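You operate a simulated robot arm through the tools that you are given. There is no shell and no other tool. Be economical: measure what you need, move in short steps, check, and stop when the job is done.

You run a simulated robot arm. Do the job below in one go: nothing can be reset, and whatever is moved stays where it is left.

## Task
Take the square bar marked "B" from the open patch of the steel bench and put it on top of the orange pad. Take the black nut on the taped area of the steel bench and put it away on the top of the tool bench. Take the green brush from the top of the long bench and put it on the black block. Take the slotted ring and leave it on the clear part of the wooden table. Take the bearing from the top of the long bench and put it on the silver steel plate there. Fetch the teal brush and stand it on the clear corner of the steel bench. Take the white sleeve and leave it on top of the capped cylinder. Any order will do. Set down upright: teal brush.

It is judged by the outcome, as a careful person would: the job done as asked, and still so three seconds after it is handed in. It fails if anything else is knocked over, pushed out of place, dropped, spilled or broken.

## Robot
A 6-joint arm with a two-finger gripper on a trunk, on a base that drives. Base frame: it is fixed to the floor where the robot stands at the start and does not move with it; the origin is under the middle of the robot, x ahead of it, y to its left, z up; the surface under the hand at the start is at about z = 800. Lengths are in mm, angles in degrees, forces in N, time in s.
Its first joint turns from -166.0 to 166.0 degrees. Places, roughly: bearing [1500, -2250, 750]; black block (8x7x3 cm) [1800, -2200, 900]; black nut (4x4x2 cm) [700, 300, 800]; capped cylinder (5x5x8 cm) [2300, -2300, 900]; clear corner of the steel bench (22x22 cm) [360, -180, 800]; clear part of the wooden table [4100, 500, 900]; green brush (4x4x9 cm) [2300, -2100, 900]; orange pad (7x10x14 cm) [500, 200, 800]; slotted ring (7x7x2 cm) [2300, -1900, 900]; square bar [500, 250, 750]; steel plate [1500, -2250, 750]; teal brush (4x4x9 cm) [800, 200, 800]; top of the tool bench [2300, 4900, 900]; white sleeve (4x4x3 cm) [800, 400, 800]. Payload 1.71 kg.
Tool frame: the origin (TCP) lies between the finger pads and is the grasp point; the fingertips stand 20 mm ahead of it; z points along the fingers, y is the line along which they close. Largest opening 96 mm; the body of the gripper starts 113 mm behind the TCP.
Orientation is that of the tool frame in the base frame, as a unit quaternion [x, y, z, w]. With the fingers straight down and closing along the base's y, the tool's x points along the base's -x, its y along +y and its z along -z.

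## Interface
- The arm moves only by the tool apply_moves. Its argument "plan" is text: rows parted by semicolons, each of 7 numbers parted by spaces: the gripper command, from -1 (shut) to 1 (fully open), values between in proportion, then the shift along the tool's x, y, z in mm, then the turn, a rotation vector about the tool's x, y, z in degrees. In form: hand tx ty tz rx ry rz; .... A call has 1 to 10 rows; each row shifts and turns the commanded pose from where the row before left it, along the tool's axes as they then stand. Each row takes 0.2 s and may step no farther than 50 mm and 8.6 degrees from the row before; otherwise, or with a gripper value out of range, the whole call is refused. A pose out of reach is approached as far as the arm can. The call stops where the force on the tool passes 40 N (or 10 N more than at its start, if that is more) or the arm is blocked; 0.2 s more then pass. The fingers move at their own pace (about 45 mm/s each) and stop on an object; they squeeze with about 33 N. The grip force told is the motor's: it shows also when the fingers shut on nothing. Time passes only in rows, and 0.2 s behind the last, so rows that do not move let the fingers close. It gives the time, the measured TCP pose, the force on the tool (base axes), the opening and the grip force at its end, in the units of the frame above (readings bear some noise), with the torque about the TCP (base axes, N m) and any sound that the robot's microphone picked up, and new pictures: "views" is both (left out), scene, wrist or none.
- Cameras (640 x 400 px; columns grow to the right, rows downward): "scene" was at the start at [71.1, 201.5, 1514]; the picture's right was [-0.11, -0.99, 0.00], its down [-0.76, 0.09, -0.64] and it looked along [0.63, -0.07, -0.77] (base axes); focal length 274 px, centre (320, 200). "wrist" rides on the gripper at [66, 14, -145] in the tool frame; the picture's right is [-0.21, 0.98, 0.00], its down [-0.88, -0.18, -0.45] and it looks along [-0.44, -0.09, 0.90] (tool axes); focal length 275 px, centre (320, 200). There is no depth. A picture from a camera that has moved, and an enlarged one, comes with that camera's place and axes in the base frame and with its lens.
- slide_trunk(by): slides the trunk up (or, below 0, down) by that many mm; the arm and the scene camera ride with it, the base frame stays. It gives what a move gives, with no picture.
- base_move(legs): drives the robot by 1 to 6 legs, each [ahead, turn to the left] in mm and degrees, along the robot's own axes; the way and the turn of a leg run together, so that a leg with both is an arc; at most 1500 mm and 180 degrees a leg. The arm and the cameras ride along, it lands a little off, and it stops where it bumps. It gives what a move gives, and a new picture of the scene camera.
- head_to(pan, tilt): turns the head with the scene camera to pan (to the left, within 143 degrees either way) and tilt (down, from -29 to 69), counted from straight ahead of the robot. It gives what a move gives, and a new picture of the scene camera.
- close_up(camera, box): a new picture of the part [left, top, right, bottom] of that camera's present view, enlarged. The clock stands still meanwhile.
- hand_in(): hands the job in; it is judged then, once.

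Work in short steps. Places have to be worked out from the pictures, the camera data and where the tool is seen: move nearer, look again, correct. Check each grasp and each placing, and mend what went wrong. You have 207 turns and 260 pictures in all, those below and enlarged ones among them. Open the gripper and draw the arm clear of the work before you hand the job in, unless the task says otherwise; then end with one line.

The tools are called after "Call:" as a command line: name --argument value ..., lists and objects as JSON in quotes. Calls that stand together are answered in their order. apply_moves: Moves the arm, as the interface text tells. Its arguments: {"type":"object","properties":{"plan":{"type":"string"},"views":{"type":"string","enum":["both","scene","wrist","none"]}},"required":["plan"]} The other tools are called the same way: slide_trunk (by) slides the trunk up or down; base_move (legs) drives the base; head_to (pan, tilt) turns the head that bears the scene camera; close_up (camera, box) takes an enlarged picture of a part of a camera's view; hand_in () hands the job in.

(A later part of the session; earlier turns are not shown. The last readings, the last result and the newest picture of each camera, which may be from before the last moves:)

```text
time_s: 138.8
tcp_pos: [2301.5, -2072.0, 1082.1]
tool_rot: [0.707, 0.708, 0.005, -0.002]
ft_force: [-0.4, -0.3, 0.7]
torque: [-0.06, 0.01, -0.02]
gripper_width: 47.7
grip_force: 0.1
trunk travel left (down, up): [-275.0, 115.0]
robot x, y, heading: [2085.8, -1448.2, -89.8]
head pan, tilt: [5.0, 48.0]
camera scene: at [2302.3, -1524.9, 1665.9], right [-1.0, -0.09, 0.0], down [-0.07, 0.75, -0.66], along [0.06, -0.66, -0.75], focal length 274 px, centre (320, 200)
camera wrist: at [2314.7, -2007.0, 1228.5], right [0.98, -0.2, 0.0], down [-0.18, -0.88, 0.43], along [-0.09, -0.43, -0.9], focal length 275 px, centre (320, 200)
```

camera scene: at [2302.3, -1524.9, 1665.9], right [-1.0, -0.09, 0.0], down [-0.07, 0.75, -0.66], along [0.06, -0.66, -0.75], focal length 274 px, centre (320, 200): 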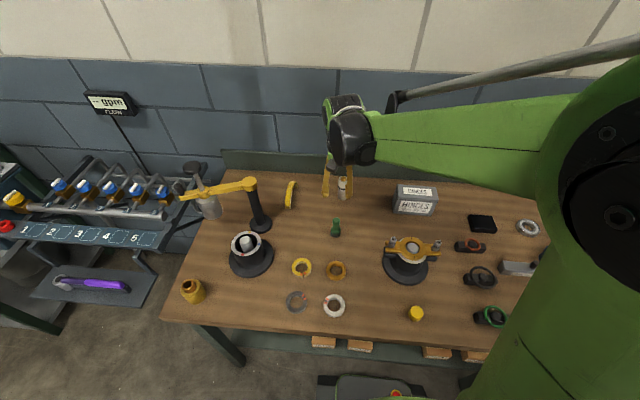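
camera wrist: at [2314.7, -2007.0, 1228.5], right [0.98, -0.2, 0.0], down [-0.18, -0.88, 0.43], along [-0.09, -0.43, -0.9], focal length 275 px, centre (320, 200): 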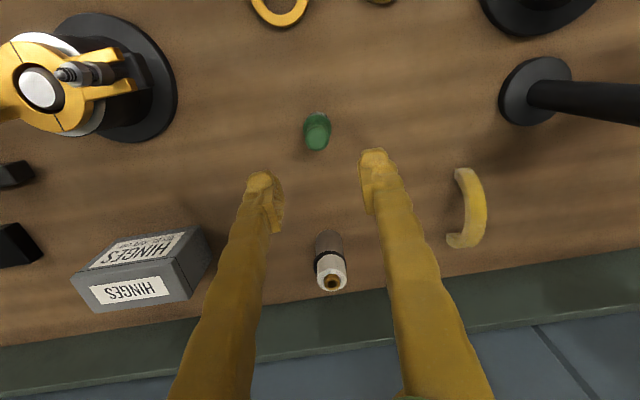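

Brush top is at (2298, −2075). Lower to z≈915 around the handle.

Call:
apply_moves --plan "0 -2 -3 30 0 0 0;0 0 0 40 0 0 0;0 0 0 40 0 0 0;0 0 0 35 0 0 0;0 0 0 20 0 0 0;0 0 0 0 0 0 0" --views "wrist"

Call:
close_up --camera "scene" --box '[310, 190, 370, 250]'

```text
time_s: 140.2
tcp_pos: [2297.8, -2071.9, 914.3]
tool_rot: [0.706, 0.708, 0.006, -0.003]
ft_force: [0.4, -0.1, -0.2]
torque: [-0.01, 0.02, -0.06]
gripper_width: 48.3
grip_force: 0.1
trunk travel left (down, up): [-275.0, 115.0]
robot x, y, heading: [2086.4, -1452.6, -89.9]
head pan, tilt: [5.0, 48.0]
camera wrist: at [2311.4, -2007.0, 1060.4], right [0.98, -0.2, 0.0], down [-0.18, -0.88, 0.43], along [-0.09, -0.42, -0.9], focal length 275 px, centre (320, 200)
```

wrist: 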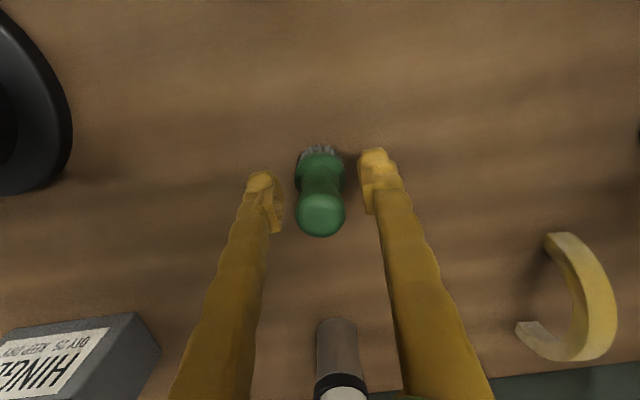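

```text
6.67 times, centred on (340, 220) of scene
camera zoom: at [2302.5, -1526.1, 1665.9], right [-1.0, -0.09, 0.0], down [-0.07, 0.75, -0.66], along [0.06, -0.65, -0.75], focal length 1825 px, centre (187, 67)
```

zoom: 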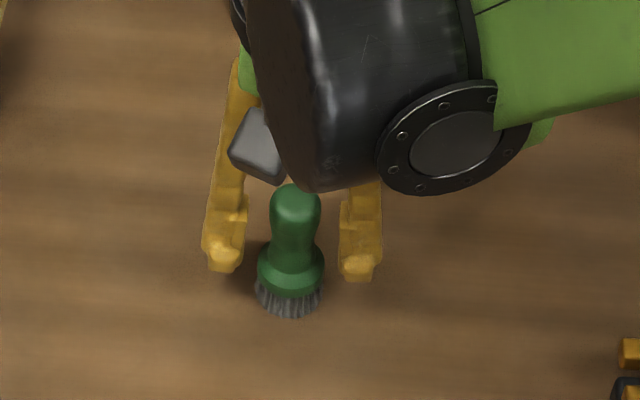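

Well centred. Close and lift gently.

Call:
apply_moves --plan "-0.3 -2 0 2 0 0 0;-1 0 0 0 0 0 0;-1 0 0 0 0 0 0;-1 0 0 0 0 0 0;-1 0 0 0 0 0 0;-1 0 0 -8 0 0 0;-1 0 0 -20 0 0 0;-1 0 0 -30 0 0 0;-1 0 0 -30 0 0 0;-1 0 0 -30 0 0 0" --views "both"

```text
time_s: 142.4
tcp_pos: [2297.4, -2073.9, 1031.5]
tool_rot: [0.706, 0.708, 0.006, -0.004]
ft_force: [1.2, -0.7, -0.3]
torque: [0.02, 0.02, 0.0]
gripper_width: 23.8
grip_force: 33.0
trunk travel left (down, up): [-275.0, 115.0]
robot x, y, heading: [2085.7, -1454.8, -90.2]
head pan, tilt: [5.0, 48.0]
camera scene: at [2302.5, -1526.0, 1665.9], right [-1.0, -0.09, 0.0], down [-0.07, 0.75, -0.66], along [0.06, -0.65, -0.75], focal length 274 px, centre (320, 200)
camera wrist: at [2311.1, -2009.6, 1178.0], right [0.98, -0.2, 0.0], down [-0.18, -0.88, 0.43], along [-0.09, -0.42, -0.9], focal length 275 px, centre (320, 200)
```

scene: 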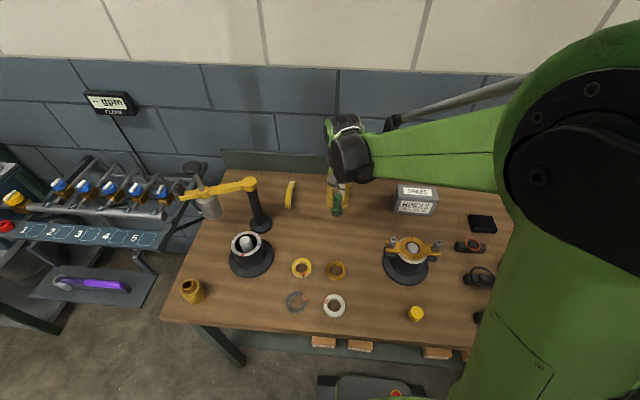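
wrist: 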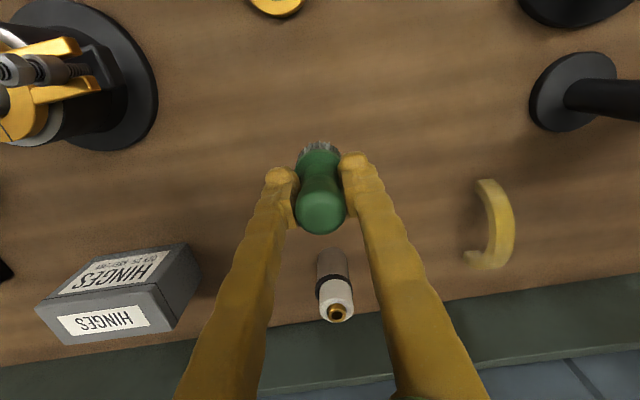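

Held. Raise to about 1130 and carry toward the black block at about (1777, −2155).

Call:
apply_moves --plan "-1 0 0 -30 0 0 0;-1 0 0 -35 0 0 0;-1 0 0 -35 0 0 0;-1 -6.2 -40 0 0 0 0;-1 -6.2 -40 0 0 0 0;-1 -6.2 -40 0 0 0 0;-1 -6.2 -40 0 0 0 0;-1 -6.2 -40 0 0 0 0;-1 -6.2 -40 0 0 0 0;-1 -6.2 -40 0 0 0 0" --views "none"

Call:
apply_moves --plan "-1 -6.2 -40 0 0 0 0;-1 -6.2 -40 0 0 0 0;-1 -6.2 -40 0 0 0 0;-1 -6.2 -40 0 0 0 0;-1 -6.2 -40 0 0 0 0;-1 -6.2 -40 0 0 0 0;-1 0 0 0 0 0 0" --views "both"

```text
time_s: 144.6
tcp_pos: [2015.5, -2121.7, 1131.7]
tool_rot: [0.706, 0.708, 0.006, -0.003]
ft_force: [0.8, -0.5, -1.2]
torque: [0.01, 0.01, -0.02]
gripper_width: 24.1
grip_force: 33.0
trunk travel left (down, up): [-275.0, 115.0]
robot x, y, heading: [2087.2, -1454.5, -89.9]
head pan, tilt: [5.0, 48.0]
```

```text
time_s: 146.2
tcp_pos: [1776.2, -2159.1, 1128.5]
tool_rot: [0.706, 0.708, 0.006, -0.002]
ft_force: [-0.5, -0.3, -1.2]
torque: [0.03, -0.04, -0.01]
gripper_width: 23.8
grip_force: 33.4
trunk travel left (down, up): [-275.0, 115.0]
robot x, y, heading: [2082.1, -1454.4, -89.8]
head pan, tilt: [5.0, 48.0]
camera scene: at [2301.4, -1526.2, 1666.0], right [-1.0, -0.09, 0.0], down [-0.07, 0.75, -0.66], along [0.06, -0.65, -0.75], focal length 274 px, centre (320, 200)
camera wrist: at [1789.2, -2094.8, 1274.2], right [0.98, -0.2, 0.0], down [-0.18, -0.88, 0.43], along [-0.09, -0.42, -0.9], focal length 275 px, centre (320, 200)
```

scene: 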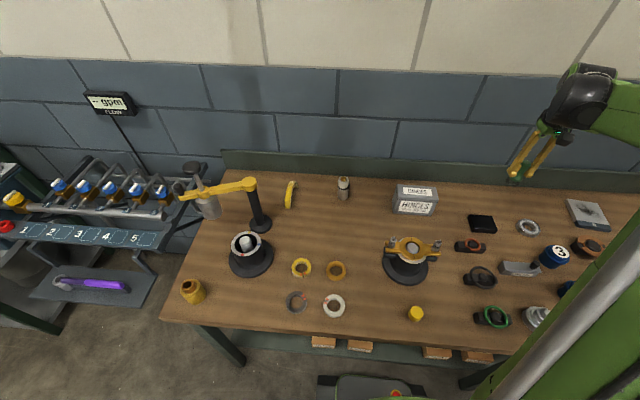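
wrist: 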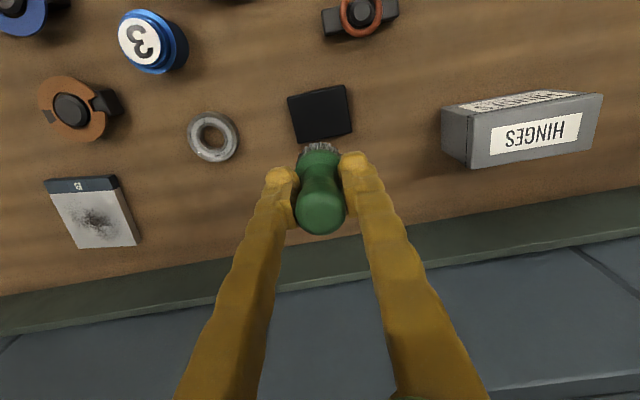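

Block centre is at (1778, −2151). Adjust and lower to about 955.

Call:
apply_moves --plan "-1 8 2 20 0 0 0;-1 0 0 35 0 0 0;-1 0 0 35 0 0 0;-1 0 0 35 0 0 0;-1 0 0 30 0 0 0;-1 0 0 15 0 0 0;-1 0 0 0 0 0 0" --views "wrist"

Call:
close_up --camera "scene" --box '[450, 170, 530, 250]'

```text
time_s: 147.8
tcp_pos: [1778.0, -2147.9, 959.2]
tool_rot: [0.707, 0.708, 0.005, -0.004]
ft_force: [-0.6, -0.1, -1.0]
torque: [-0.02, 0.03, 0.0]
gripper_width: 23.7
grip_force: 33.1
trunk travel left (down, up): [-275.0, 115.0]
robot x, y, heading: [2086.9, -1454.4, -90.0]
head pan, tilt: [5.0, 48.0]
camera wrist: at [1791.6, -2084.1, 1105.6], right [0.98, -0.2, 0.0], down [-0.18, -0.88, 0.43], along [-0.09, -0.42, -0.9], focal length 275 px, centre (320, 200)
```

wrist: 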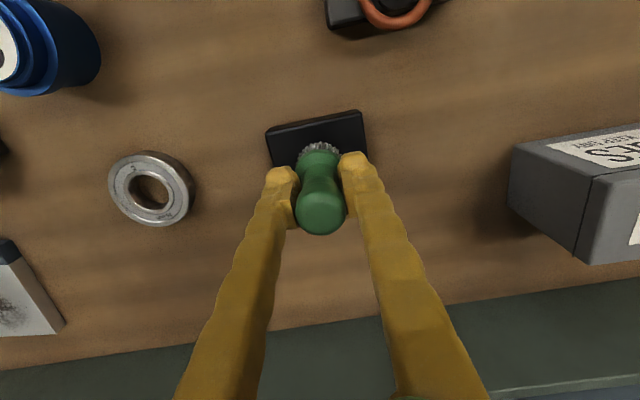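

```text
5.00 times, centred on (490, 210) of scene
camera zoom: at [2302.2, -1526.2, 1665.9], right [-1.0, -0.09, 0.0], down [-0.07, 0.75, -0.66], along [0.06, -0.65, -0.75], focal length 1369 px, centre (-530, 150)
```

zoom: 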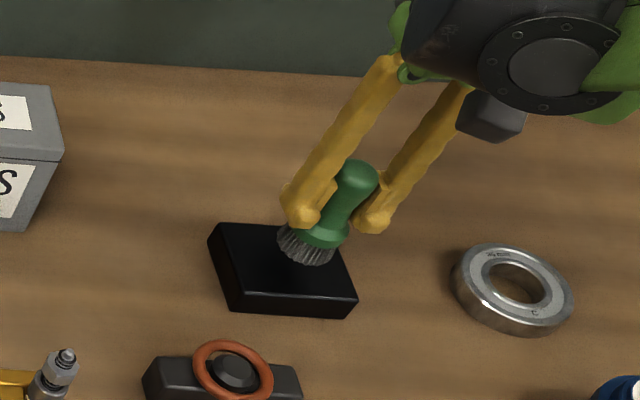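

Alignment is within a few millimetres. Lower to contact.

Call:
apply_moves --plan "-1 -2 3 6 0 0 0;-1 0 0 5 0 0 0;-1 0 0 2 0 0 0;-1 0 0 0 0 0 0" --views "none"

Call:
apply_moves --plan "-1 0 0 1.5 0 0 0;-1 0 0 1.5 0 0 0;-1 0 0 0 0 0 0" --views "none"

```text
time_s: 148.8
tcp_pos: [1781.5, -2150.2, 945.6]
tool_rot: [0.707, 0.707, 0.006, -0.002]
ft_force: [0.0, -0.5, -2.1]
torque: [-0.02, 0.0, 0.02]
gripper_width: 23.6
grip_force: 33.2
trunk travel left (down, up): [-275.0, 115.0]
robot x, y, heading: [2084.5, -1451.3, -90.1]
head pan, tilt: [5.0, 48.0]
```

```text
time_s: 149.6
tcp_pos: [1781.1, -2149.9, 944.0]
tool_rot: [0.706, 0.708, 0.005, -0.003]
ft_force: [0.8, -0.5, -0.4]
torque: [0.03, -0.02, 0.02]
gripper_width: 23.4
grip_force: 33.4
trunk travel left (down, up): [-275.0, 115.0]
robot x, y, heading: [2083.9, -1446.6, -89.8]
head pan, tilt: [5.0, 48.0]
```

Call:
apply_moves --plan "-1 0 0 1.5 0 0 0;-1 0 0 1 0 0 0;-1 0 0 0 0 0 0" --views "none"

Call:
close_up --camera "scene" --box '[450, 170, 530, 250]'

```text
time_s: 150.4
tcp_pos: [1781.5, -2149.6, 940.7]
tool_rot: [0.707, 0.707, 0.005, -0.003]
ft_force: [-1.4, -0.6, -1.0]
torque: [0.0, 0.02, -0.03]
gripper_width: 23.2
grip_force: 33.0
trunk travel left (down, up): [-275.0, 115.0]
robot x, y, heading: [2082.3, -1451.0, -90.0]
head pan, tilt: [5.0, 48.0]
```

```text
5.00 times, centred on (490, 210) of scene
camera zoom: at [2302.2, -1526.1, 1665.9], right [-1.0, -0.09, 0.0], down [-0.07, 0.75, -0.66], along [0.06, -0.65, -0.75], focal length 1369 px, centre (-530, 150)
```

zoom: 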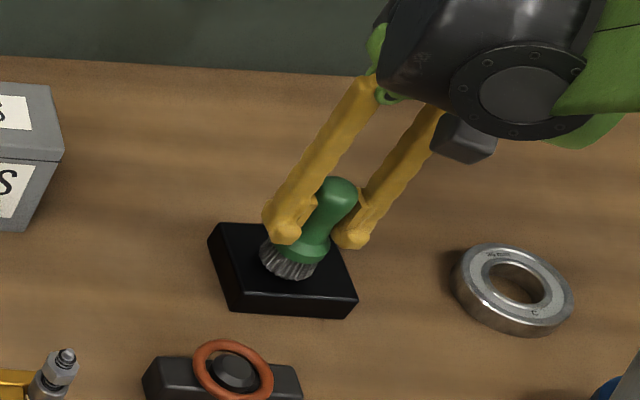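

Call:
apply_moves --plan "-1 0 0 1.5 0 0 0;-1 0 0 1 0 0 0;-1 0 0 0 0 0 0" --views "none"

Call:
apply_moves --plan "-1 0 0 1 0 0 0;-1 0 0 0 0 0 0" --views "none"

```text
time_s: 151.2
tcp_pos: [1782.0, -2149.1, 937.8]
tool_rot: [0.706, 0.708, 0.005, -0.003]
ft_force: [-0.8, 1.1, 0.2]
torque: [0.04, -0.03, -0.02]
gripper_width: 23.6
grip_force: 33.0
trunk travel left (down, up): [-275.0, 115.0]
robot x, y, heading: [2087.3, -1453.1, -89.9]
head pan, tilt: [5.0, 48.0]
```

```text
time_s: 151.8
tcp_pos: [1782.2, -2148.9, 938.1]
tool_rot: [0.707, 0.708, 0.005, -0.002]
ft_force: [-1.2, -0.7, 18.9]
torque: [0.05, 0.11, 0.07]
gripper_width: 23.6
grip_force: 33.3
trunk travel left (down, up): [-275.0, 115.0]
robot x, y, heading: [2083.9, -1453.1, -89.8]
head pan, tilt: [5.0, 48.0]
```

Contact (19 N). Ease off 1 mm, release, and rise.

Call:
apply_moves --plan "-1 0 0 -1.2 0 0 0;-0.3 0 0 0 0 0 0;0 0 0 0 0 0 0;0.1 0 0 0 0 0 0;0.1 0 0 -15 0 0 0;0.1 0 0 -30 0 0 0;0.1 0 0 -40 0 0 0;0.1 0 0 -40 0 0 0;0.1 0 0 -40 0 0 0;0.1 0 0 0 0 0 0" --views "both"

```text
time_s: 154.0
tcp_pos: [1783.7, -2151.2, 1103.3]
tool_rot: [0.707, 0.708, 0.006, -0.003]
ft_force: [0.3, 0.0, -0.5]
torque: [-0.02, 0.05, -0.04]
gripper_width: 52.7
grip_force: 0.1
trunk travel left (down, up): [-275.0, 115.0]
robot x, y, heading: [2083.5, -1449.3, -90.0]
head pan, tilt: [5.0, 48.0]
camera scene: at [2302.6, -1525.5, 1665.9], right [-1.0, -0.09, 0.0], down [-0.07, 0.75, -0.66], along [0.06, -0.65, -0.75], focal length 274 px, centre (320, 200)
camera wrist: at [1796.6, -2086.8, 1249.6], right [0.98, -0.2, 0.0], down [-0.18, -0.88, 0.43], along [-0.09, -0.43, -0.9], focal length 275 px, centre (320, 200)
```

scene: 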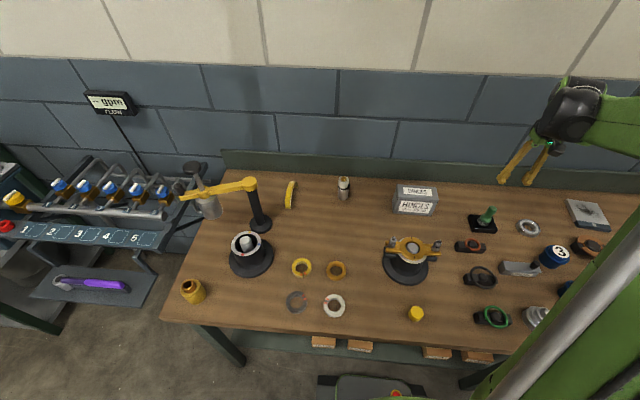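
wrist: 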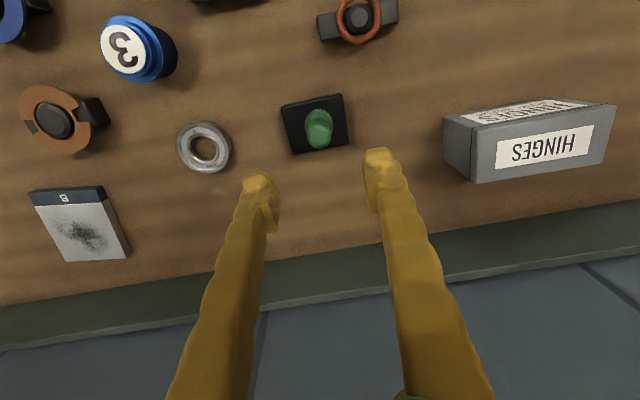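

Green brush stands on the black block. Bearing is at about (1614, −2157) and the plate at about (1384, −2237). Raise the hand and shift the base about 530 mm toward −x.

Call:
apply_moves --plan "0.1 0 0 -40 0 0 0;0.1 0 0 -40 0 0 0;0.1 0 0 0 0 0 0" --views "none"

Call:
base_move --legs '[[-80, 0], [0, -90], [530, 0], [0, 90]]'

```text
time_s: 154.8
tcp_pos: [1782.8, -2151.8, 1182.8]
tool_rot: [0.707, 0.708, 0.005, -0.003]
ft_force: [0.1, -0.4, -0.4]
torque: [0.0, 0.02, -0.05]
gripper_width: 52.9
grip_force: 0.0
trunk travel left (down, up): [-275.0, 115.0]
robot x, y, heading: [2082.3, -1450.4, -89.7]
head pan, tilt: [5.0, 48.0]
```

```text
time_s: 169.3
tcp_pos: [939.9, -1766.9, 1206.8]
tool_rot: [0.877, 0.48, -0.008, 0.008]
ft_force: [0.0, 0.3, 0.2]
torque: [-0.12, 0.0, -0.02]
gripper_width: 52.7
grip_force: 0.0
trunk travel left (down, up): [-275.0, 115.0]
robot x, y, heading: [1543.8, -1372.2, -124.0]
head pan, tilt: [5.0, 48.0]
stopped in leg 4: the robot was blocked; the commanded pose is now the measured one
camera scene: at [1687.1, -1544.8, 1666.7], right [-0.87, 0.49, 0.0], down [0.37, 0.65, -0.66], along [-0.32, -0.58, -0.75], focal length 274 px, centre (320, 200)
```

scene: 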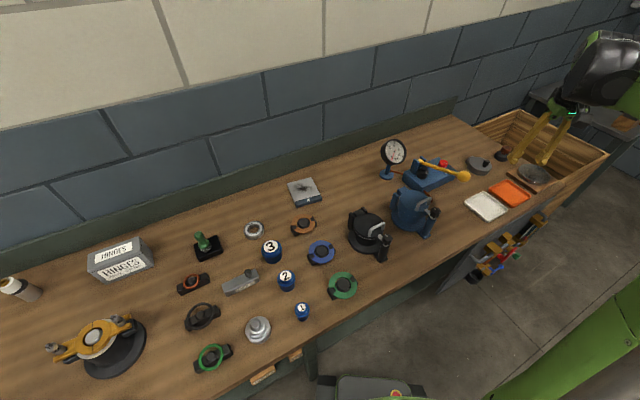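

Blocked partway through the last turn; I'll look with the wrist camera to see what is touching.

Call:
apply_moves --plan "0.1 0 0 0 0 0 0" --views "both"

Call:
close_up --camera "scene" --box '[440, 20, 640, 220]'

```text
time_s: 169.7
tcp_pos: [930.4, -1787.3, 1195.2]
tool_rot: [0.876, 0.481, -0.004, 0.003]
ft_force: [-0.4, -2.1, -0.1]
torque: [0.23, -0.16, -0.02]
gripper_width: 52.7
grip_force: 0.0
trunk travel left (down, up): [-275.0, 115.0]
robot x, y, heading: [1539.9, -1372.0, -124.3]
head pan, tilt: [5.0, 48.0]
camera scene: at [1677.1, -1562.5, 1665.4], right [-0.87, 0.49, 0.0], down [0.37, 0.66, -0.65], along [-0.32, -0.57, -0.76], focal length 274 px, centre (320, 200)
camera wrist: at [977.3, -1736.8, 1339.9], right [0.72, -0.7, 0.0], down [-0.62, -0.64, 0.45], along [-0.31, -0.33, -0.89], focal length 275 px, centre (320, 200)
```

scene: 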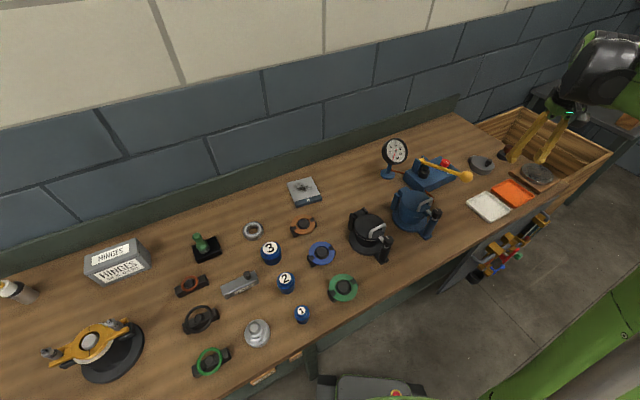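
wrist: 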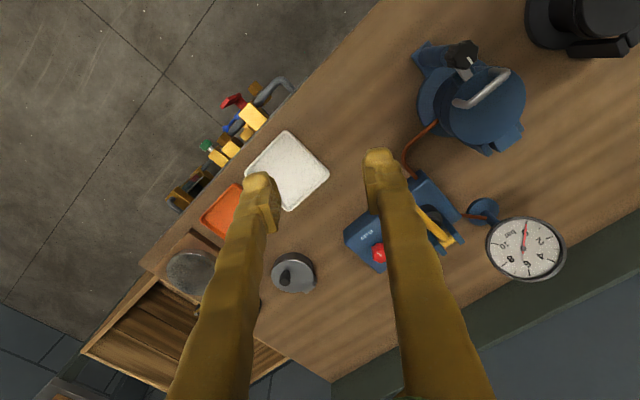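

```text
2.00 times, centred on (540, 120) of scene
camera zoom: at [1677.1, -1562.5, 1665.4], right [-0.87, 0.49, 0.0], down [0.37, 0.66, -0.65], along [-0.32, -0.57, -0.76], focal length 548 px, centre (-120, 360)
```

zoom: 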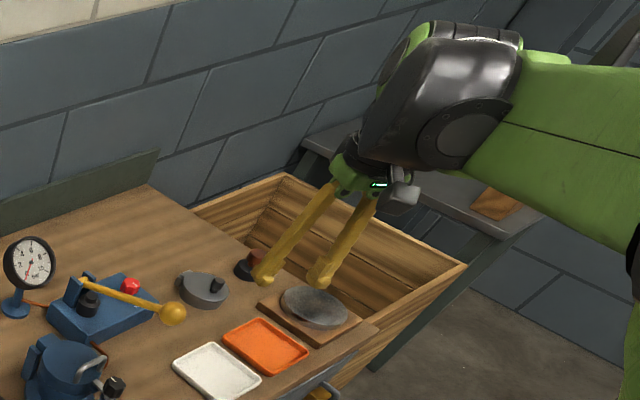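

Nothing is touching the hand. The base corner may be near the bench leg; I'll back off a bit and finish the turn.

Call:
base_move --legs '[[-150, 0], [0, 34]]'

```text
time_s: 173.7
tcp_pos: [1342.8, -1917.9, 1201.2]
tool_rot: [0.702, 0.712, -0.005, 0.006]
ft_force: [0.6, -0.6, 0.2]
torque: [0.02, -0.03, 0.04]
gripper_width: 52.9
grip_force: 0.0
trunk travel left (down, up): [-275.0, 115.0]
robot x, y, heading: [1622.2, -1251.1, -90.8]
head pan, tilt: [5.0, 48.0]
camera scene: at [1842.9, -1325.3, 1665.9], right [-1.0, -0.07, 0.0], down [-0.05, 0.75, -0.66], along [0.05, -0.66, -0.75], focal length 274 px, centre (320, 200)
```

scene: 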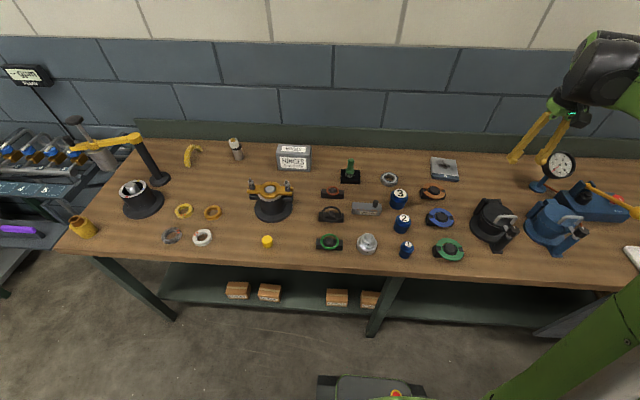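

Turn done. Drive 170 ahead and move the hand over the bearing.

Call:
base_move --legs '[[170, 0]]'

Call:
apply_moves --plan "1 -10 38 0 0 0 0;1 -10 38 0 0 0 0;1 -10 38 0 0 0 0;1 -10 38 0 0 0 0;1 -10 38 0 0 0 0;1 -10 38 0 0 0 0;1 -10 38 0 0 0 0;1 0 0 40 0 0 0;1 0 0 0 0 0 0" --views "both"

```text
time_s: 175.5
tcp_pos: [1342.1, -2069.3, 1213.0]
tool_rot: [0.701, 0.713, -0.012, 0.013]
ft_force: [-0.5, -0.4, 0.3]
torque: [-0.06, 0.01, 0.02]
gripper_width: 52.8
grip_force: 0.0
trunk travel left (down, up): [-275.0, 115.0]
robot x, y, heading: [1624.8, -1419.7, -90.6]
head pan, tilt: [5.0, 48.0]
camera scene: at [1841.0, -1480.8, 1666.6], right [-1.0, -0.08, 0.0], down [-0.06, 0.74, -0.67], along [0.05, -0.66, -0.75], focal length 274 px, centre (320, 200)
```

scene: 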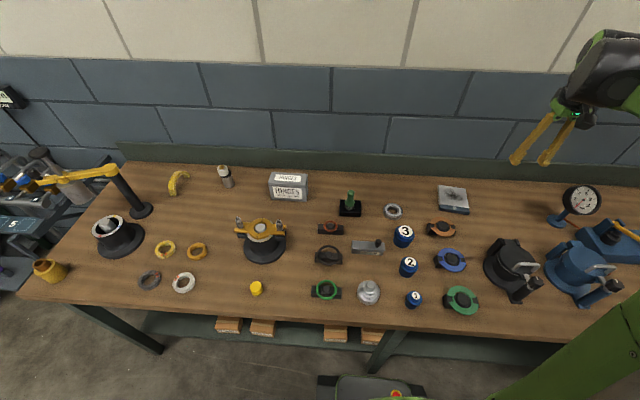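

```text
time_s: 177.5
tcp_pos: [1608.7, -2130.9, 1177.4]
tool_rot: [0.701, 0.713, -0.013, 0.014]
ft_force: [0.1, 0.0, -0.5]
torque: [0.04, -0.02, 0.0]
gripper_width: 96.1
grip_force: 0.1
trunk travel left (down, up): [-275.0, 115.0]
robot x, y, heading: [1625.3, -1419.4, -90.5]
head pan, tilt: [5.0, 48.0]
camera scene: at [1840.8, -1497.3, 1665.9], right [-1.0, -0.08, 0.0], down [-0.06, 0.75, -0.66], along [0.05, -0.66, -0.75], focal length 274 px, centre (320, 200)
camera wrist: at [1621.2, -2058.4, 1320.4], right [0.98, -0.19, 0.01], down [-0.17, -0.86, 0.48], along [-0.08, -0.47, -0.88], focal length 275 px, centre (320, 200)
```

scene: 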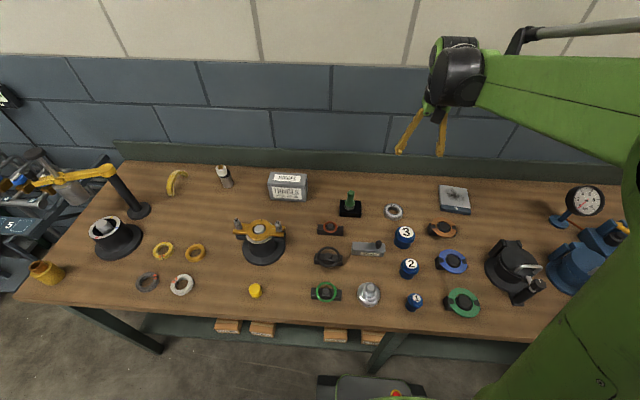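
wrist: 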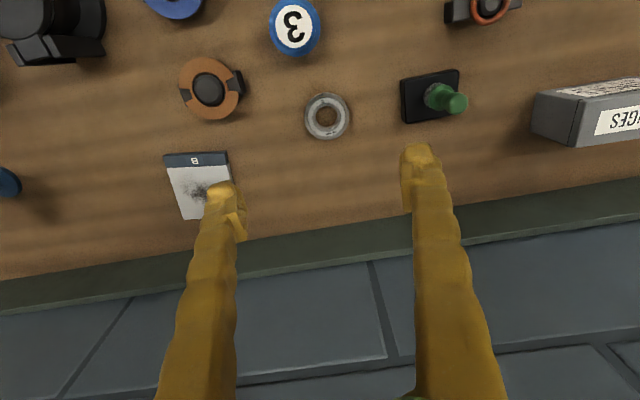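

Bearing is at about (1618, −2155). Level the tool, centre, and descend to z≈925.

Call:
apply_moves --plan "1 0 0 0 0 2.2 0;1 -24 9 20 0 0 0;1 0 0 40 0 0 0;1 0 0 40 0 0 0;1 0 0 45 0 0 0;1 0 0 45 0 0 0;1 0 0 40 0 0 0;1 0 0 22 0 0 0;1 0 0 0 0 0 0" --views "wrist"

```text
time_s: 179.5
tcp_pos: [1620.2, -2154.7, 928.4]
tool_rot: [0.7, 0.714, 0.001, 0.001]
ft_force: [0.7, 0.1, 0.1]
torque: [0.0, 0.02, 0.02]
gripper_width: 96.1
grip_force: 0.0
trunk travel left (down, up): [-275.0, 115.0]
robot x, y, heading: [1624.4, -1420.3, -90.5]
head pan, tilt: [5.0, 48.0]
camera wrist: at [1632.2, -2088.3, 1073.7], right [0.98, -0.19, 0.0], down [-0.17, -0.88, 0.45], along [-0.08, -0.44, -0.9], focal length 275 px, centre (320, 200)
```

wrist: 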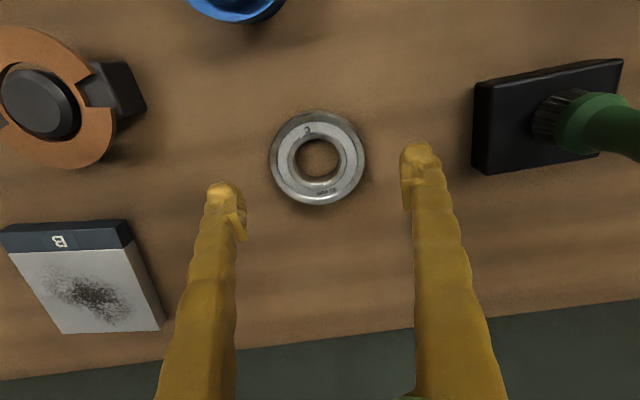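

Centred. Lower to z≈874 and grip.

Call:
apply_moves --plan "1 2 -1 20 0 0 0;1 0 0 20 0 0 0;1 0 0 13 0 0 0;1 0 0 0 0 0 0;-1 0 0 0 0 0 0;-1 0 0 0 0 0 0;-1 0 0 0 0 0 0;-1 0 0 0 0 0 0" --views "wrist"

```text
time_s: 181.1
tcp_pos: [1619.5, -2137.6, 887.8]
tool_rot: [0.701, 0.713, -0.007, 0.007]
ft_force: [1.1, 1.7, -1.4]
torque: [-0.13, 0.03, 0.01]
gripper_width: 71.8
grip_force: 33.4
trunk travel left (down, up): [-275.0, 115.0]
robot x, y, heading: [1626.1, -1418.7, -90.7]
head pan, tilt: [5.0, 48.0]
stopped in row 8: the force on the tool passed its limit at 43 N (the readings are from after the stop); the commanded pose is now the measured one
camera wrist: at [1631.5, -2068.2, 1032.3], right [0.98, -0.19, 0.0], down [-0.17, -0.87, 0.46], along [-0.09, -0.45, -0.89], focal length 275 px, centre (320, 200)
```

wrist: 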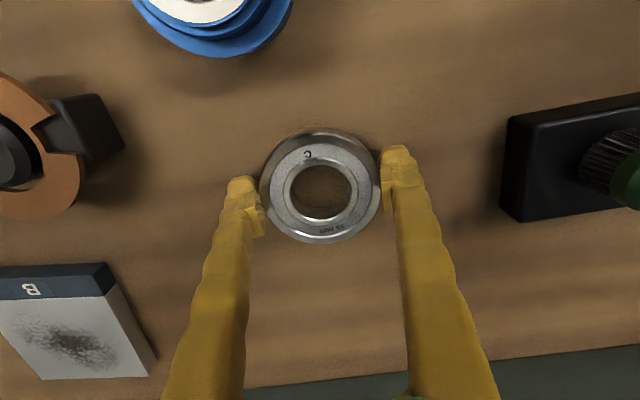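

The call stopped on a force spike while closing, and the hand shifted, but the bearing seems gripped (71.8 mm). Lift slightly and check.

Call:
apply_moves --plan "-1 0 0 -5 0 0 0;-1 0 0 -10 0 0 0;-1 0 0 -10 0 0 0;-1 0 0 0 0 0 0" --views "both"

Call:
close_up --camera "scene" --box '[340, 150, 480, 260]'

```text
time_s: 182.1
tcp_pos: [1618.2, -2139.6, 911.6]
tool_rot: [0.701, 0.713, -0.006, 0.005]
ft_force: [1.4, 0.0, -2.9]
torque: [-0.01, -0.02, 0.01]
gripper_width: 71.7
grip_force: 33.3
trunk travel left (down, up): [-275.0, 115.0]
robot x, y, heading: [1623.4, -1420.4, -90.8]
head pan, tilt: [5.0, 48.0]
camera scene: at [1841.0, -1497.0, 1665.9], right [-1.0, -0.08, 0.0], down [-0.06, 0.75, -0.66], along [0.05, -0.66, -0.75], focal length 274 px, centre (320, 200)
camera wrist: at [1630.7, -2072.0, 1055.2], right [0.98, -0.19, 0.0], down [-0.17, -0.87, 0.46], along [-0.08, -0.45, -0.89], focal length 275 px, centre (320, 200)
```

scene: 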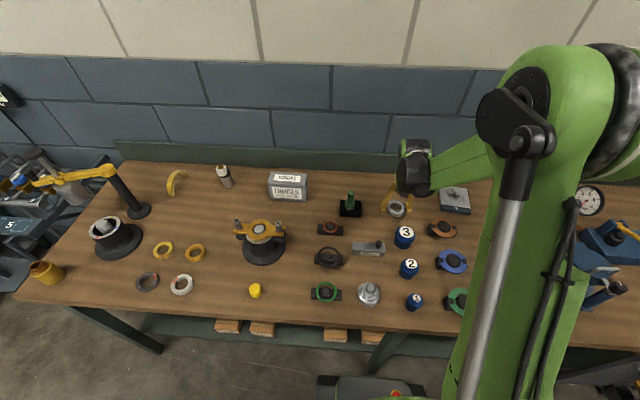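
wrist: 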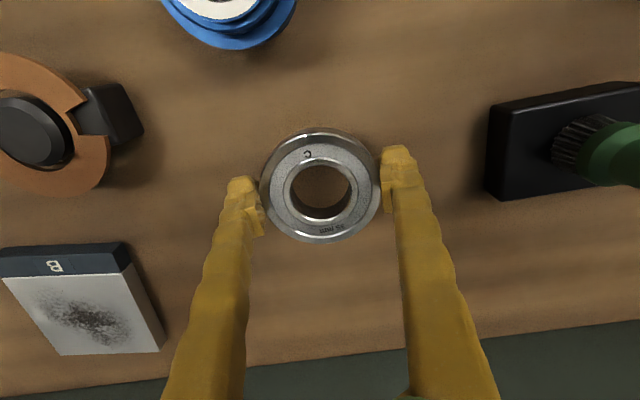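

```text
3.64 times, centred on (410, 205) of scene
camera zoom: at [1841.0, -1497.0, 1665.9], right [-1.0, -0.08, 0.0], down [-0.06, 0.75, -0.66], along [0.05, -0.66, -0.75], focal length 996 px, centre (-7, 182)
```

zoom: 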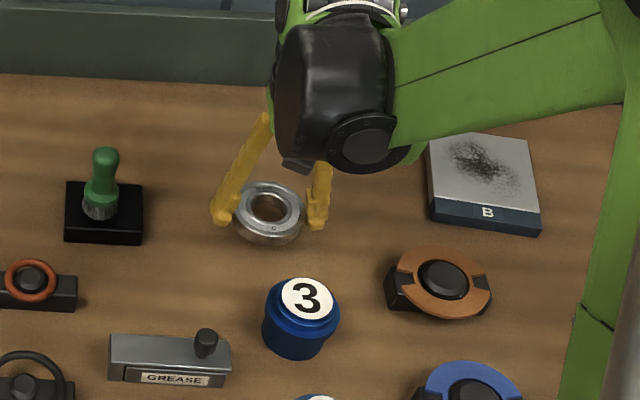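

Bearing is held. Plate centre is at about (1376, −2246); lift and carry it there.

Call:
apply_moves --plan "-1 0 0 -20 0 0.9 0;-1 0 0 -30 0 0 0;-1 0 0 -20 0 0 0;-1 -14.6 -34.8 0 0 0 0;-1 -14.6 -34.8 0 0 0 0;-1 -14.6 -34.8 0 0 0 0;-1 -14.6 -34.8 0 0 0 0;-1 -14.6 -34.8 0 0 0 0;-1 -14.6 -34.8 0 0 0 0;-1 -14.6 -34.8 0 0 0 0" --views "both"

```text
time_s: 184.3
tcp_pos: [1378.4, -2245.0, 982.1]
tool_rot: [0.701, 0.713, 0.0, 0.0]
ft_force: [0.2, -0.3, -2.7]
torque: [-0.03, 0.01, 0.01]
gripper_width: 71.8
grip_force: 33.0
trunk travel left (down, up): [-275.0, 115.0]
robot x, y, heading: [1623.3, -1421.5, -90.6]
head pan, tilt: [5.0, 48.0]
camera scene: at [1841.1, -1497.2, 1665.9], right [-1.0, -0.08, 0.0], down [-0.06, 0.75, -0.66], along [0.05, -0.66, -0.75], focal length 274 px, centre (320, 200)
camera wrist: at [1390.9, -2178.4, 1127.6], right [0.98, -0.19, 0.0], down [-0.17, -0.88, 0.44], along [-0.08, -0.44, -0.9], focal length 275 px, centre (320, 200)
```

scene: 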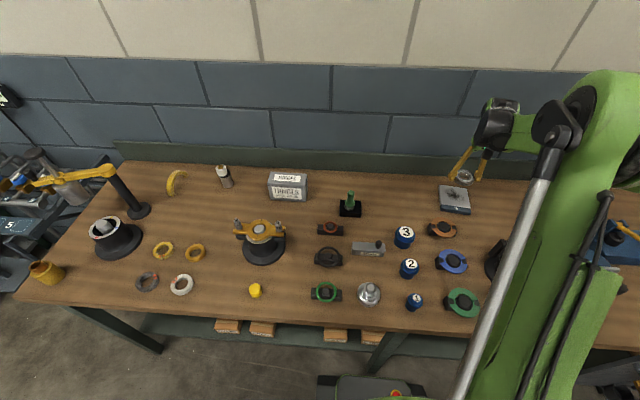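
wrist: 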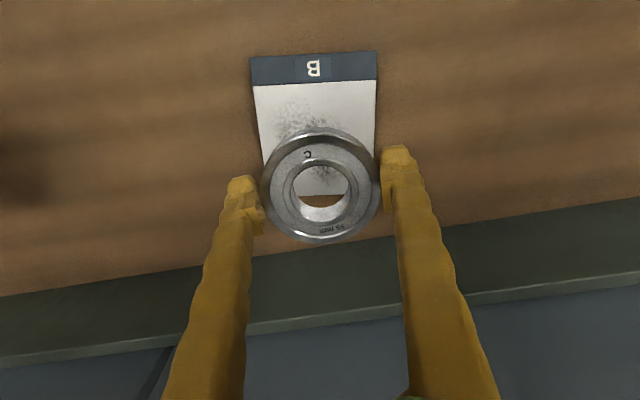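

Right above the plate's centre. Lower to about 915.

Call:
apply_moves --plan "-1 0 0 20 0 0 0;-1 0 0 25 0 0 0;-1 0 0 20 0 0 0;-1 0 0 0 0 0 0" --views "wrist"

Call:
close_up --camera "scene" --box '[420, 150, 500, 230]'

```text
time_s: 185.3
tcp_pos: [1376.0, -2245.5, 916.2]
tool_rot: [0.701, 0.713, 0.0, 0.0]
ft_force: [1.0, 0.8, -1.9]
torque: [0.0, -0.01, 0.0]
gripper_width: 71.6
grip_force: 32.8
trunk travel left (down, up): [-275.0, 115.0]
robot x, y, heading: [1621.0, -1418.7, -90.5]
head pan, tilt: [5.0, 48.0]
camera wrist: at [1389.3, -2179.7, 1060.7], right [0.98, -0.19, 0.0], down [-0.17, -0.88, 0.44], along [-0.09, -0.44, -0.9], focal length 275 px, centre (320, 200)
```

wrist: 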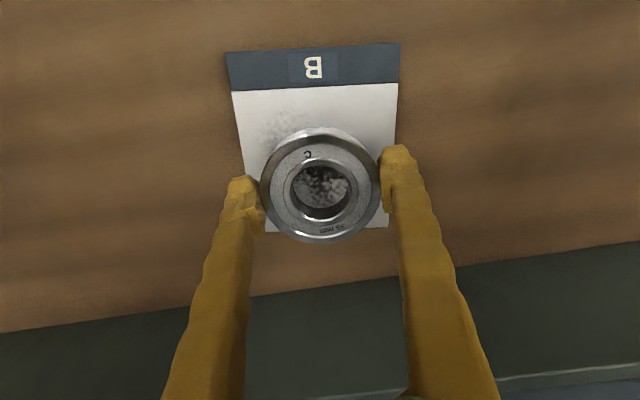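

```text
5.00 times, centred on (460, 190) of scene
camera zoom: at [1840.8, -1497.3, 1665.9], right [-1.0, -0.08, 0.0], down [-0.06, 0.75, -0.66], along [0.05, -0.66, -0.75], focal length 1369 px, centre (-380, 250)
```

zoom: 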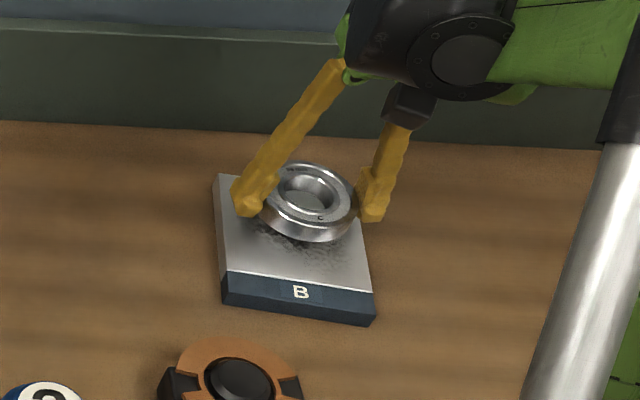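

Call:
apply_moves --plan "-1 1 0 5 0 0 0;-1 0 0 3 0 0 0;-1 0 0 2 0 0 0;-1 0 0 0 0 0 0" --views "none"

Call:
apply_moves --plan "-1 0 0 1.5 0 0 0;-1 0 0 1.5 0 0 0;-1 0 0 0 0 0 0" --views "none"

```text
time_s: 186.3
tcp_pos: [1375.5, -2243.8, 906.8]
tool_rot: [0.701, 0.713, -0.001, 0.0]
ft_force: [0.2, 0.5, -2.8]
torque: [0.01, -0.04, 0.0]
gripper_width: 71.4
grip_force: 32.8
trunk travel left (down, up): [-275.0, 115.0]
robot x, y, heading: [1623.6, -1419.0, -90.7]
head pan, tilt: [5.0, 48.0]
```

```text
time_s: 187.1
tcp_pos: [1375.2, -2244.4, 903.3]
tool_rot: [0.702, 0.713, -0.001, 0.0]
ft_force: [-0.2, 0.6, -3.2]
torque: [0.02, 0.03, 0.01]
gripper_width: 71.6
grip_force: 32.5
trunk travel left (down, up): [-275.0, 115.0]
robot x, y, heading: [1623.8, -1418.7, -90.8]
head pan, tilt: [5.0, 48.0]
```

Call:
apply_moves --plan "-1 0 0 1.5 0 0 0;-1 0 0 1.5 0 0 0;-1 0 0 0 0 0 0" --views "none"

Call:
apply_moves --plan "-1 0 0 1 0 0 0;-1 0 0 1 0 0 0;-1 0 0 0 0 0 0" --views "none"

```text
time_s: 187.9
tcp_pos: [1376.5, -2244.6, 898.9]
tool_rot: [0.701, 0.713, 0.0, 0.0]
ft_force: [0.2, -0.8, -2.7]
torque: [0.02, -0.01, -0.01]
gripper_width: 71.6
grip_force: 32.7
trunk travel left (down, up): [-275.0, 115.0]
robot x, y, heading: [1625.6, -1423.5, -90.6]
head pan, tilt: [5.0, 48.0]
```

```text
time_s: 188.7
tcp_pos: [1376.2, -2244.5, 898.5]
tool_rot: [0.702, 0.712, -0.001, 0.0]
ft_force: [-0.8, 0.6, -3.4]
torque: [0.03, 0.02, 0.02]
gripper_width: 71.6
grip_force: 33.5
trunk travel left (down, up): [-275.0, 115.0]
robot x, y, heading: [1624.3, -1415.1, -90.6]
head pan, tilt: [5.0, 48.0]
```

Call:
apply_moves --plan "-1 0 0 1.5 0 0 0;-1 0 0 1 0 0 0;-1 0 0 0 0 0 0" --views "none"

Call:
close_up --camera "scene" --box '[425, 165, 485, 225]'

```text
time_s: 189.5
tcp_pos: [1376.5, -2244.0, 896.7]
tool_rot: [0.701, 0.713, 0.0, 0.0]
ft_force: [0.4, 0.3, -2.5]
torque: [-0.02, -0.01, -0.01]
gripper_width: 71.8
grip_force: 32.8
trunk travel left (down, up): [-275.0, 115.0]
robot x, y, heading: [1621.0, -1418.9, -90.5]
head pan, tilt: [5.0, 48.0]
```

```text
6.67 times, centred on (455, 195) of scene
camera zoom: at [1840.9, -1497.3, 1665.9], right [-1.0, -0.08, 0.0], down [-0.06, 0.75, -0.66], along [0.05, -0.66, -0.75], focal length 1825 px, centre (-580, 233)
```

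zoom: 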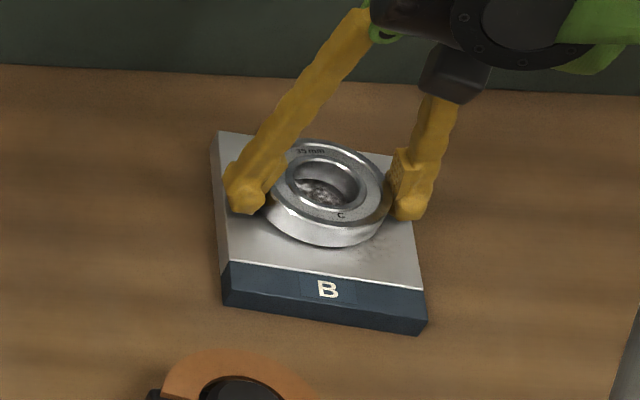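

Call:
apply_moves --plan "-1 0 0 1 0 0 0;-1 0 0 1 0 0 0;-1 0 0 0 0 0 0" --views "none"

Call:
apply_moves --plan "-1 0 0 1 0 0 0;-1 0 0 1 0 0 0;-1 0 0 0 0 0 0" --views "none"

```text
time_s: 190.3
tcp_pos: [1377.0, -2245.1, 893.2]
tool_rot: [0.702, 0.712, 0.0, -0.001]
ft_force: [0.1, 0.4, -3.2]
torque: [0.02, -0.02, -0.01]
gripper_width: 71.2
grip_force: 33.0
trunk travel left (down, up): [-275.0, 115.0]
robot x, y, heading: [1623.2, -1419.7, -90.8]
head pan, tilt: [5.0, 48.0]
```

```text
time_s: 191.1
tcp_pos: [1377.1, -2244.9, 894.4]
tool_rot: [0.702, 0.712, 0.0, 0.001]
ft_force: [-2.0, -8.3, 21.8]
torque: [-0.56, -0.51, -0.24]
gripper_width: 71.6
grip_force: 32.9
trunk travel left (down, up): [-275.0, 115.0]
robot x, y, heading: [1621.4, -1419.8, -90.6]
head pan, tilt: [5.0, 48.0]
```

Contact at 894. Ease off and release.

Call:
apply_moves --plan "-1 0 0 -1 0 0 0;0.7 0 0 0 0 0 0;0.9 0 0 0 0 0 0;0.9 0 0 0 0 0 0;0.9 0 0 -15 0 0 0;0.9 0 0 -30 0 0 0;0.9 0 0 -40 0 0 0;0.9 0 0 -40 0 0 0;0.9 0 0 -40 0 0 0;0.9 0 0 0 0 0 0" --views "both"

Call:
close_up --camera "scene" --box '[425, 165, 485, 225]'

```text
time_s: 193.3
tcp_pos: [1376.4, -2244.4, 1061.7]
tool_rot: [0.702, 0.712, 0.001, 0.0]
ft_force: [-0.4, 1.1, -0.9]
torque: [-0.02, 0.05, 0.03]
gripper_width: 91.2
grip_force: 0.0
trunk travel left (down, up): [-275.0, 115.0]
robot x, y, heading: [1622.5, -1421.3, -90.5]
head pan, tilt: [5.0, 48.0]
camera scene: at [1841.1, -1496.5, 1665.9], right [-1.0, -0.08, 0.0], down [-0.06, 0.75, -0.66], along [0.05, -0.66, -0.75], focal length 274 px, centre (320, 200)
camera wrist: at [1389.1, -2178.4, 1205.9], right [0.98, -0.19, 0.0], down [-0.17, -0.88, 0.45], along [-0.09, -0.44, -0.9], focal length 275 px, centre (320, 200)
```

scene: 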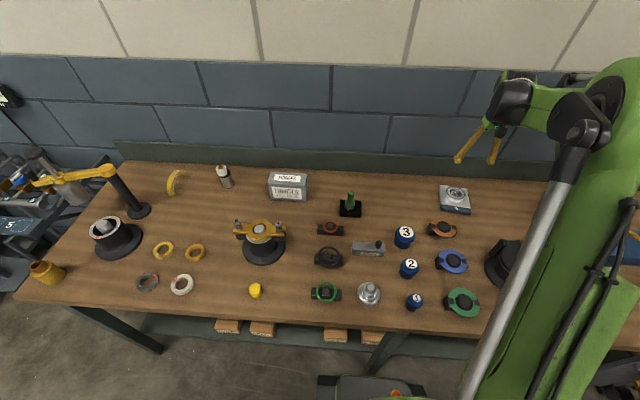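
wrist: 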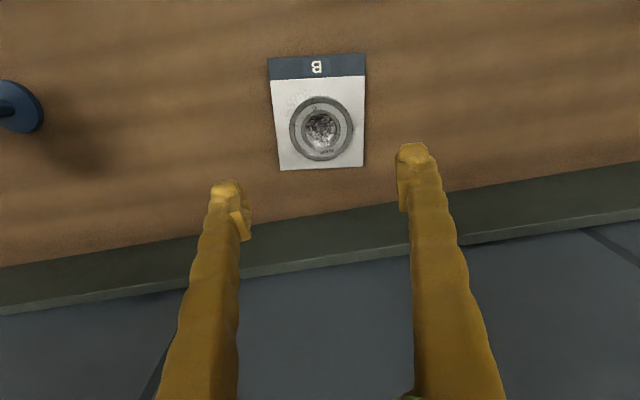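

```text
6.67 times, centred on (455, 195) of scene
camera zoom: at [1841.1, -1496.5, 1665.9], right [-1.0, -0.08, 0.0], down [-0.06, 0.75, -0.66], along [0.05, -0.66, -0.75], focal length 1825 px, centre (-580, 233)
```

zoom: 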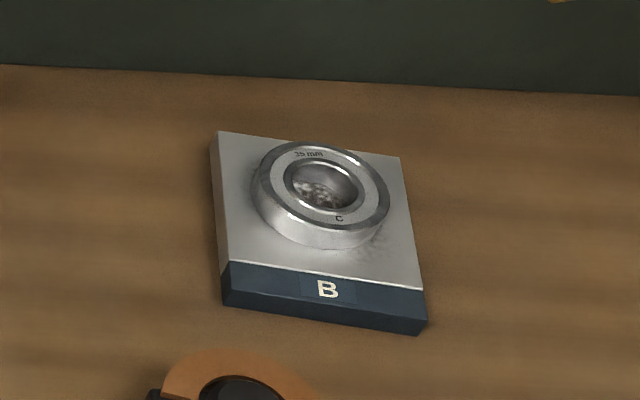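

Bearing rests flat on the plate. Draw the hand in and up in front of the robot, for driving back to the rings.

Call:
apply_moves --plan "0 0 0 -40 0 0 0;0 0 0 -40 0 0 0;0 0 0 -40 0 0 0;0 26 35 -5 0 0 0;0 26 35 -5 0 0 0;0 26 35 -5 0 0 0;0 26 35 -5 0 0 0;0 26 35 0 0 0 0;0 26 35 0 0 0 0;0 26 35 0 0 0 0" --views "none"

Call:
base_move --legs '[[-190, 0], [0, 90.5], [620, 0], [0, -90]]'

```text
time_s: 195.5
tcp_pos: [1618.0, -2060.3, 1196.2]
tool_rot: [0.701, 0.713, 0.0, 0.0]
ft_force: [0.9, -0.1, 0.6]
torque: [0.04, -0.03, -0.03]
gripper_width: 48.0
grip_force: 0.0
trunk travel left (down, up): [-275.0, 115.0]
robot x, y, heading: [1625.3, -1419.0, -90.8]
head pan, tilt: [5.0, 48.0]
```

```text
time_s: 213.5
tcp_pos: [2257.3, -1857.5, 1195.2]
tool_rot: [0.692, 0.722, -0.001, 0.0]
ft_force: [0.5, -0.3, -0.3]
torque: [0.01, -0.01, 0.03]
gripper_width: 48.1
grip_force: 0.0
trunk travel left (down, up): [-275.0, 115.0]
robot x, y, heading: [2253.4, -1215.7, -89.0]
head pan, tilt: [5.0, 48.0]
camera scene: at [2471.2, -1289.2, 1665.9], right [-0.99, -0.1, 0.0], down [-0.08, 0.75, -0.66], along [0.07, -0.65, -0.75], focal length 274 px, centre (320, 200)
```

scene: 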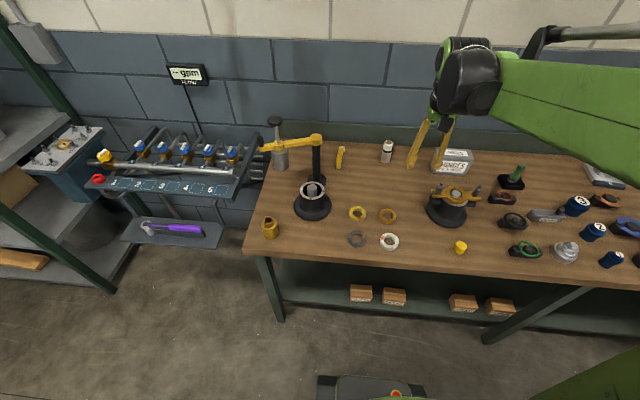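

The ring is at about (2287, −1937), within reach from here. Move above it.

Call:
apply_moves --plan "1 -26 10 0 0 0 0;1 -26 10 0 0 0 0;1 -26 10 20 0 0 0;1 0 0 40 0 0 0;1 0 0 40 0 0 0;1 0 0 40 0 0 0;1 0 0 40 0 0 0;1 0 0 0 0 0 0" --views "wrist"

```text
time_s: 215.3
tcp_pos: [2289.9, -1920.6, 1028.1]
tool_rot: [0.692, 0.722, -0.006, 0.004]
ft_force: [-0.3, 0.3, 0.3]
torque: [0.02, -0.03, 0.0]
gripper_width: 96.2
grip_force: 0.2
trunk travel left (down, up): [-275.0, 115.0]
robot x, y, heading: [2253.7, -1213.7, -89.4]
head pan, tilt: [5.0, 48.0]
camera wrist: at [2300.6, -1852.0, 1172.0], right [0.99, -0.16, 0.0], down [-0.15, -0.88, 0.46], along [-0.07, -0.45, -0.89], focal length 275 px, centre (320, 200)
```

wrist: 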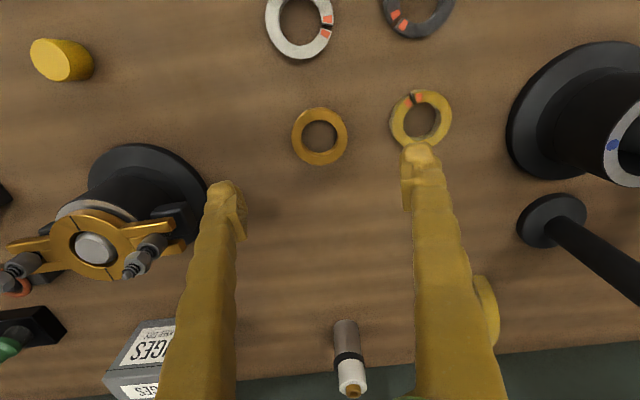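

Ring centre is at (2290, −1927.5). Descend to about 905 and recheck.

Call:
apply_moves --plan "0.75 -7 0 20 0 0.8 0;0.75 0 0 40 0 0 0;0.75 0 0 40 0 0 0;0.75 0 0 23 0 0 0;0.75 0 0 0 0 0 0" --views "wrist"

```text
time_s: 216.5
tcp_pos: [2288.8, -1926.2, 903.6]
tool_rot: [0.693, 0.721, -0.001, 0.0]
ft_force: [0.1, -0.7, -0.3]
torque: [0.03, 0.0, 0.03]
gripper_width: 83.9
grip_force: 0.1
trunk travel left (down, up): [-275.0, 115.0]
robot x, y, heading: [2250.9, -1219.2, -89.3]
head pan, tilt: [5.0, 48.0]
camera wrist: at [2301.5, -1861.0, 1049.2], right [0.99, -0.16, 0.0], down [-0.15, -0.88, 0.45], along [-0.07, -0.44, -0.9], focal length 275 px, centre (320, 200)
```

wrist: 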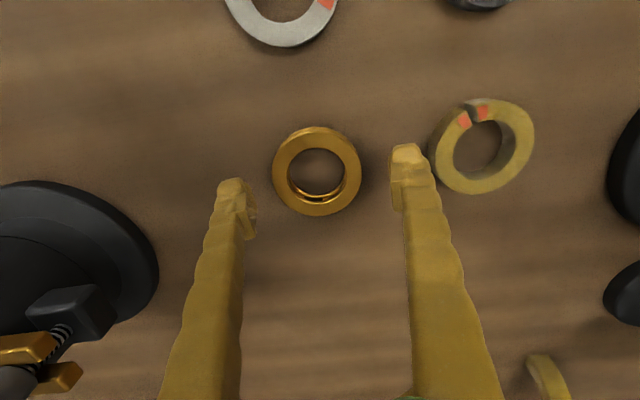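

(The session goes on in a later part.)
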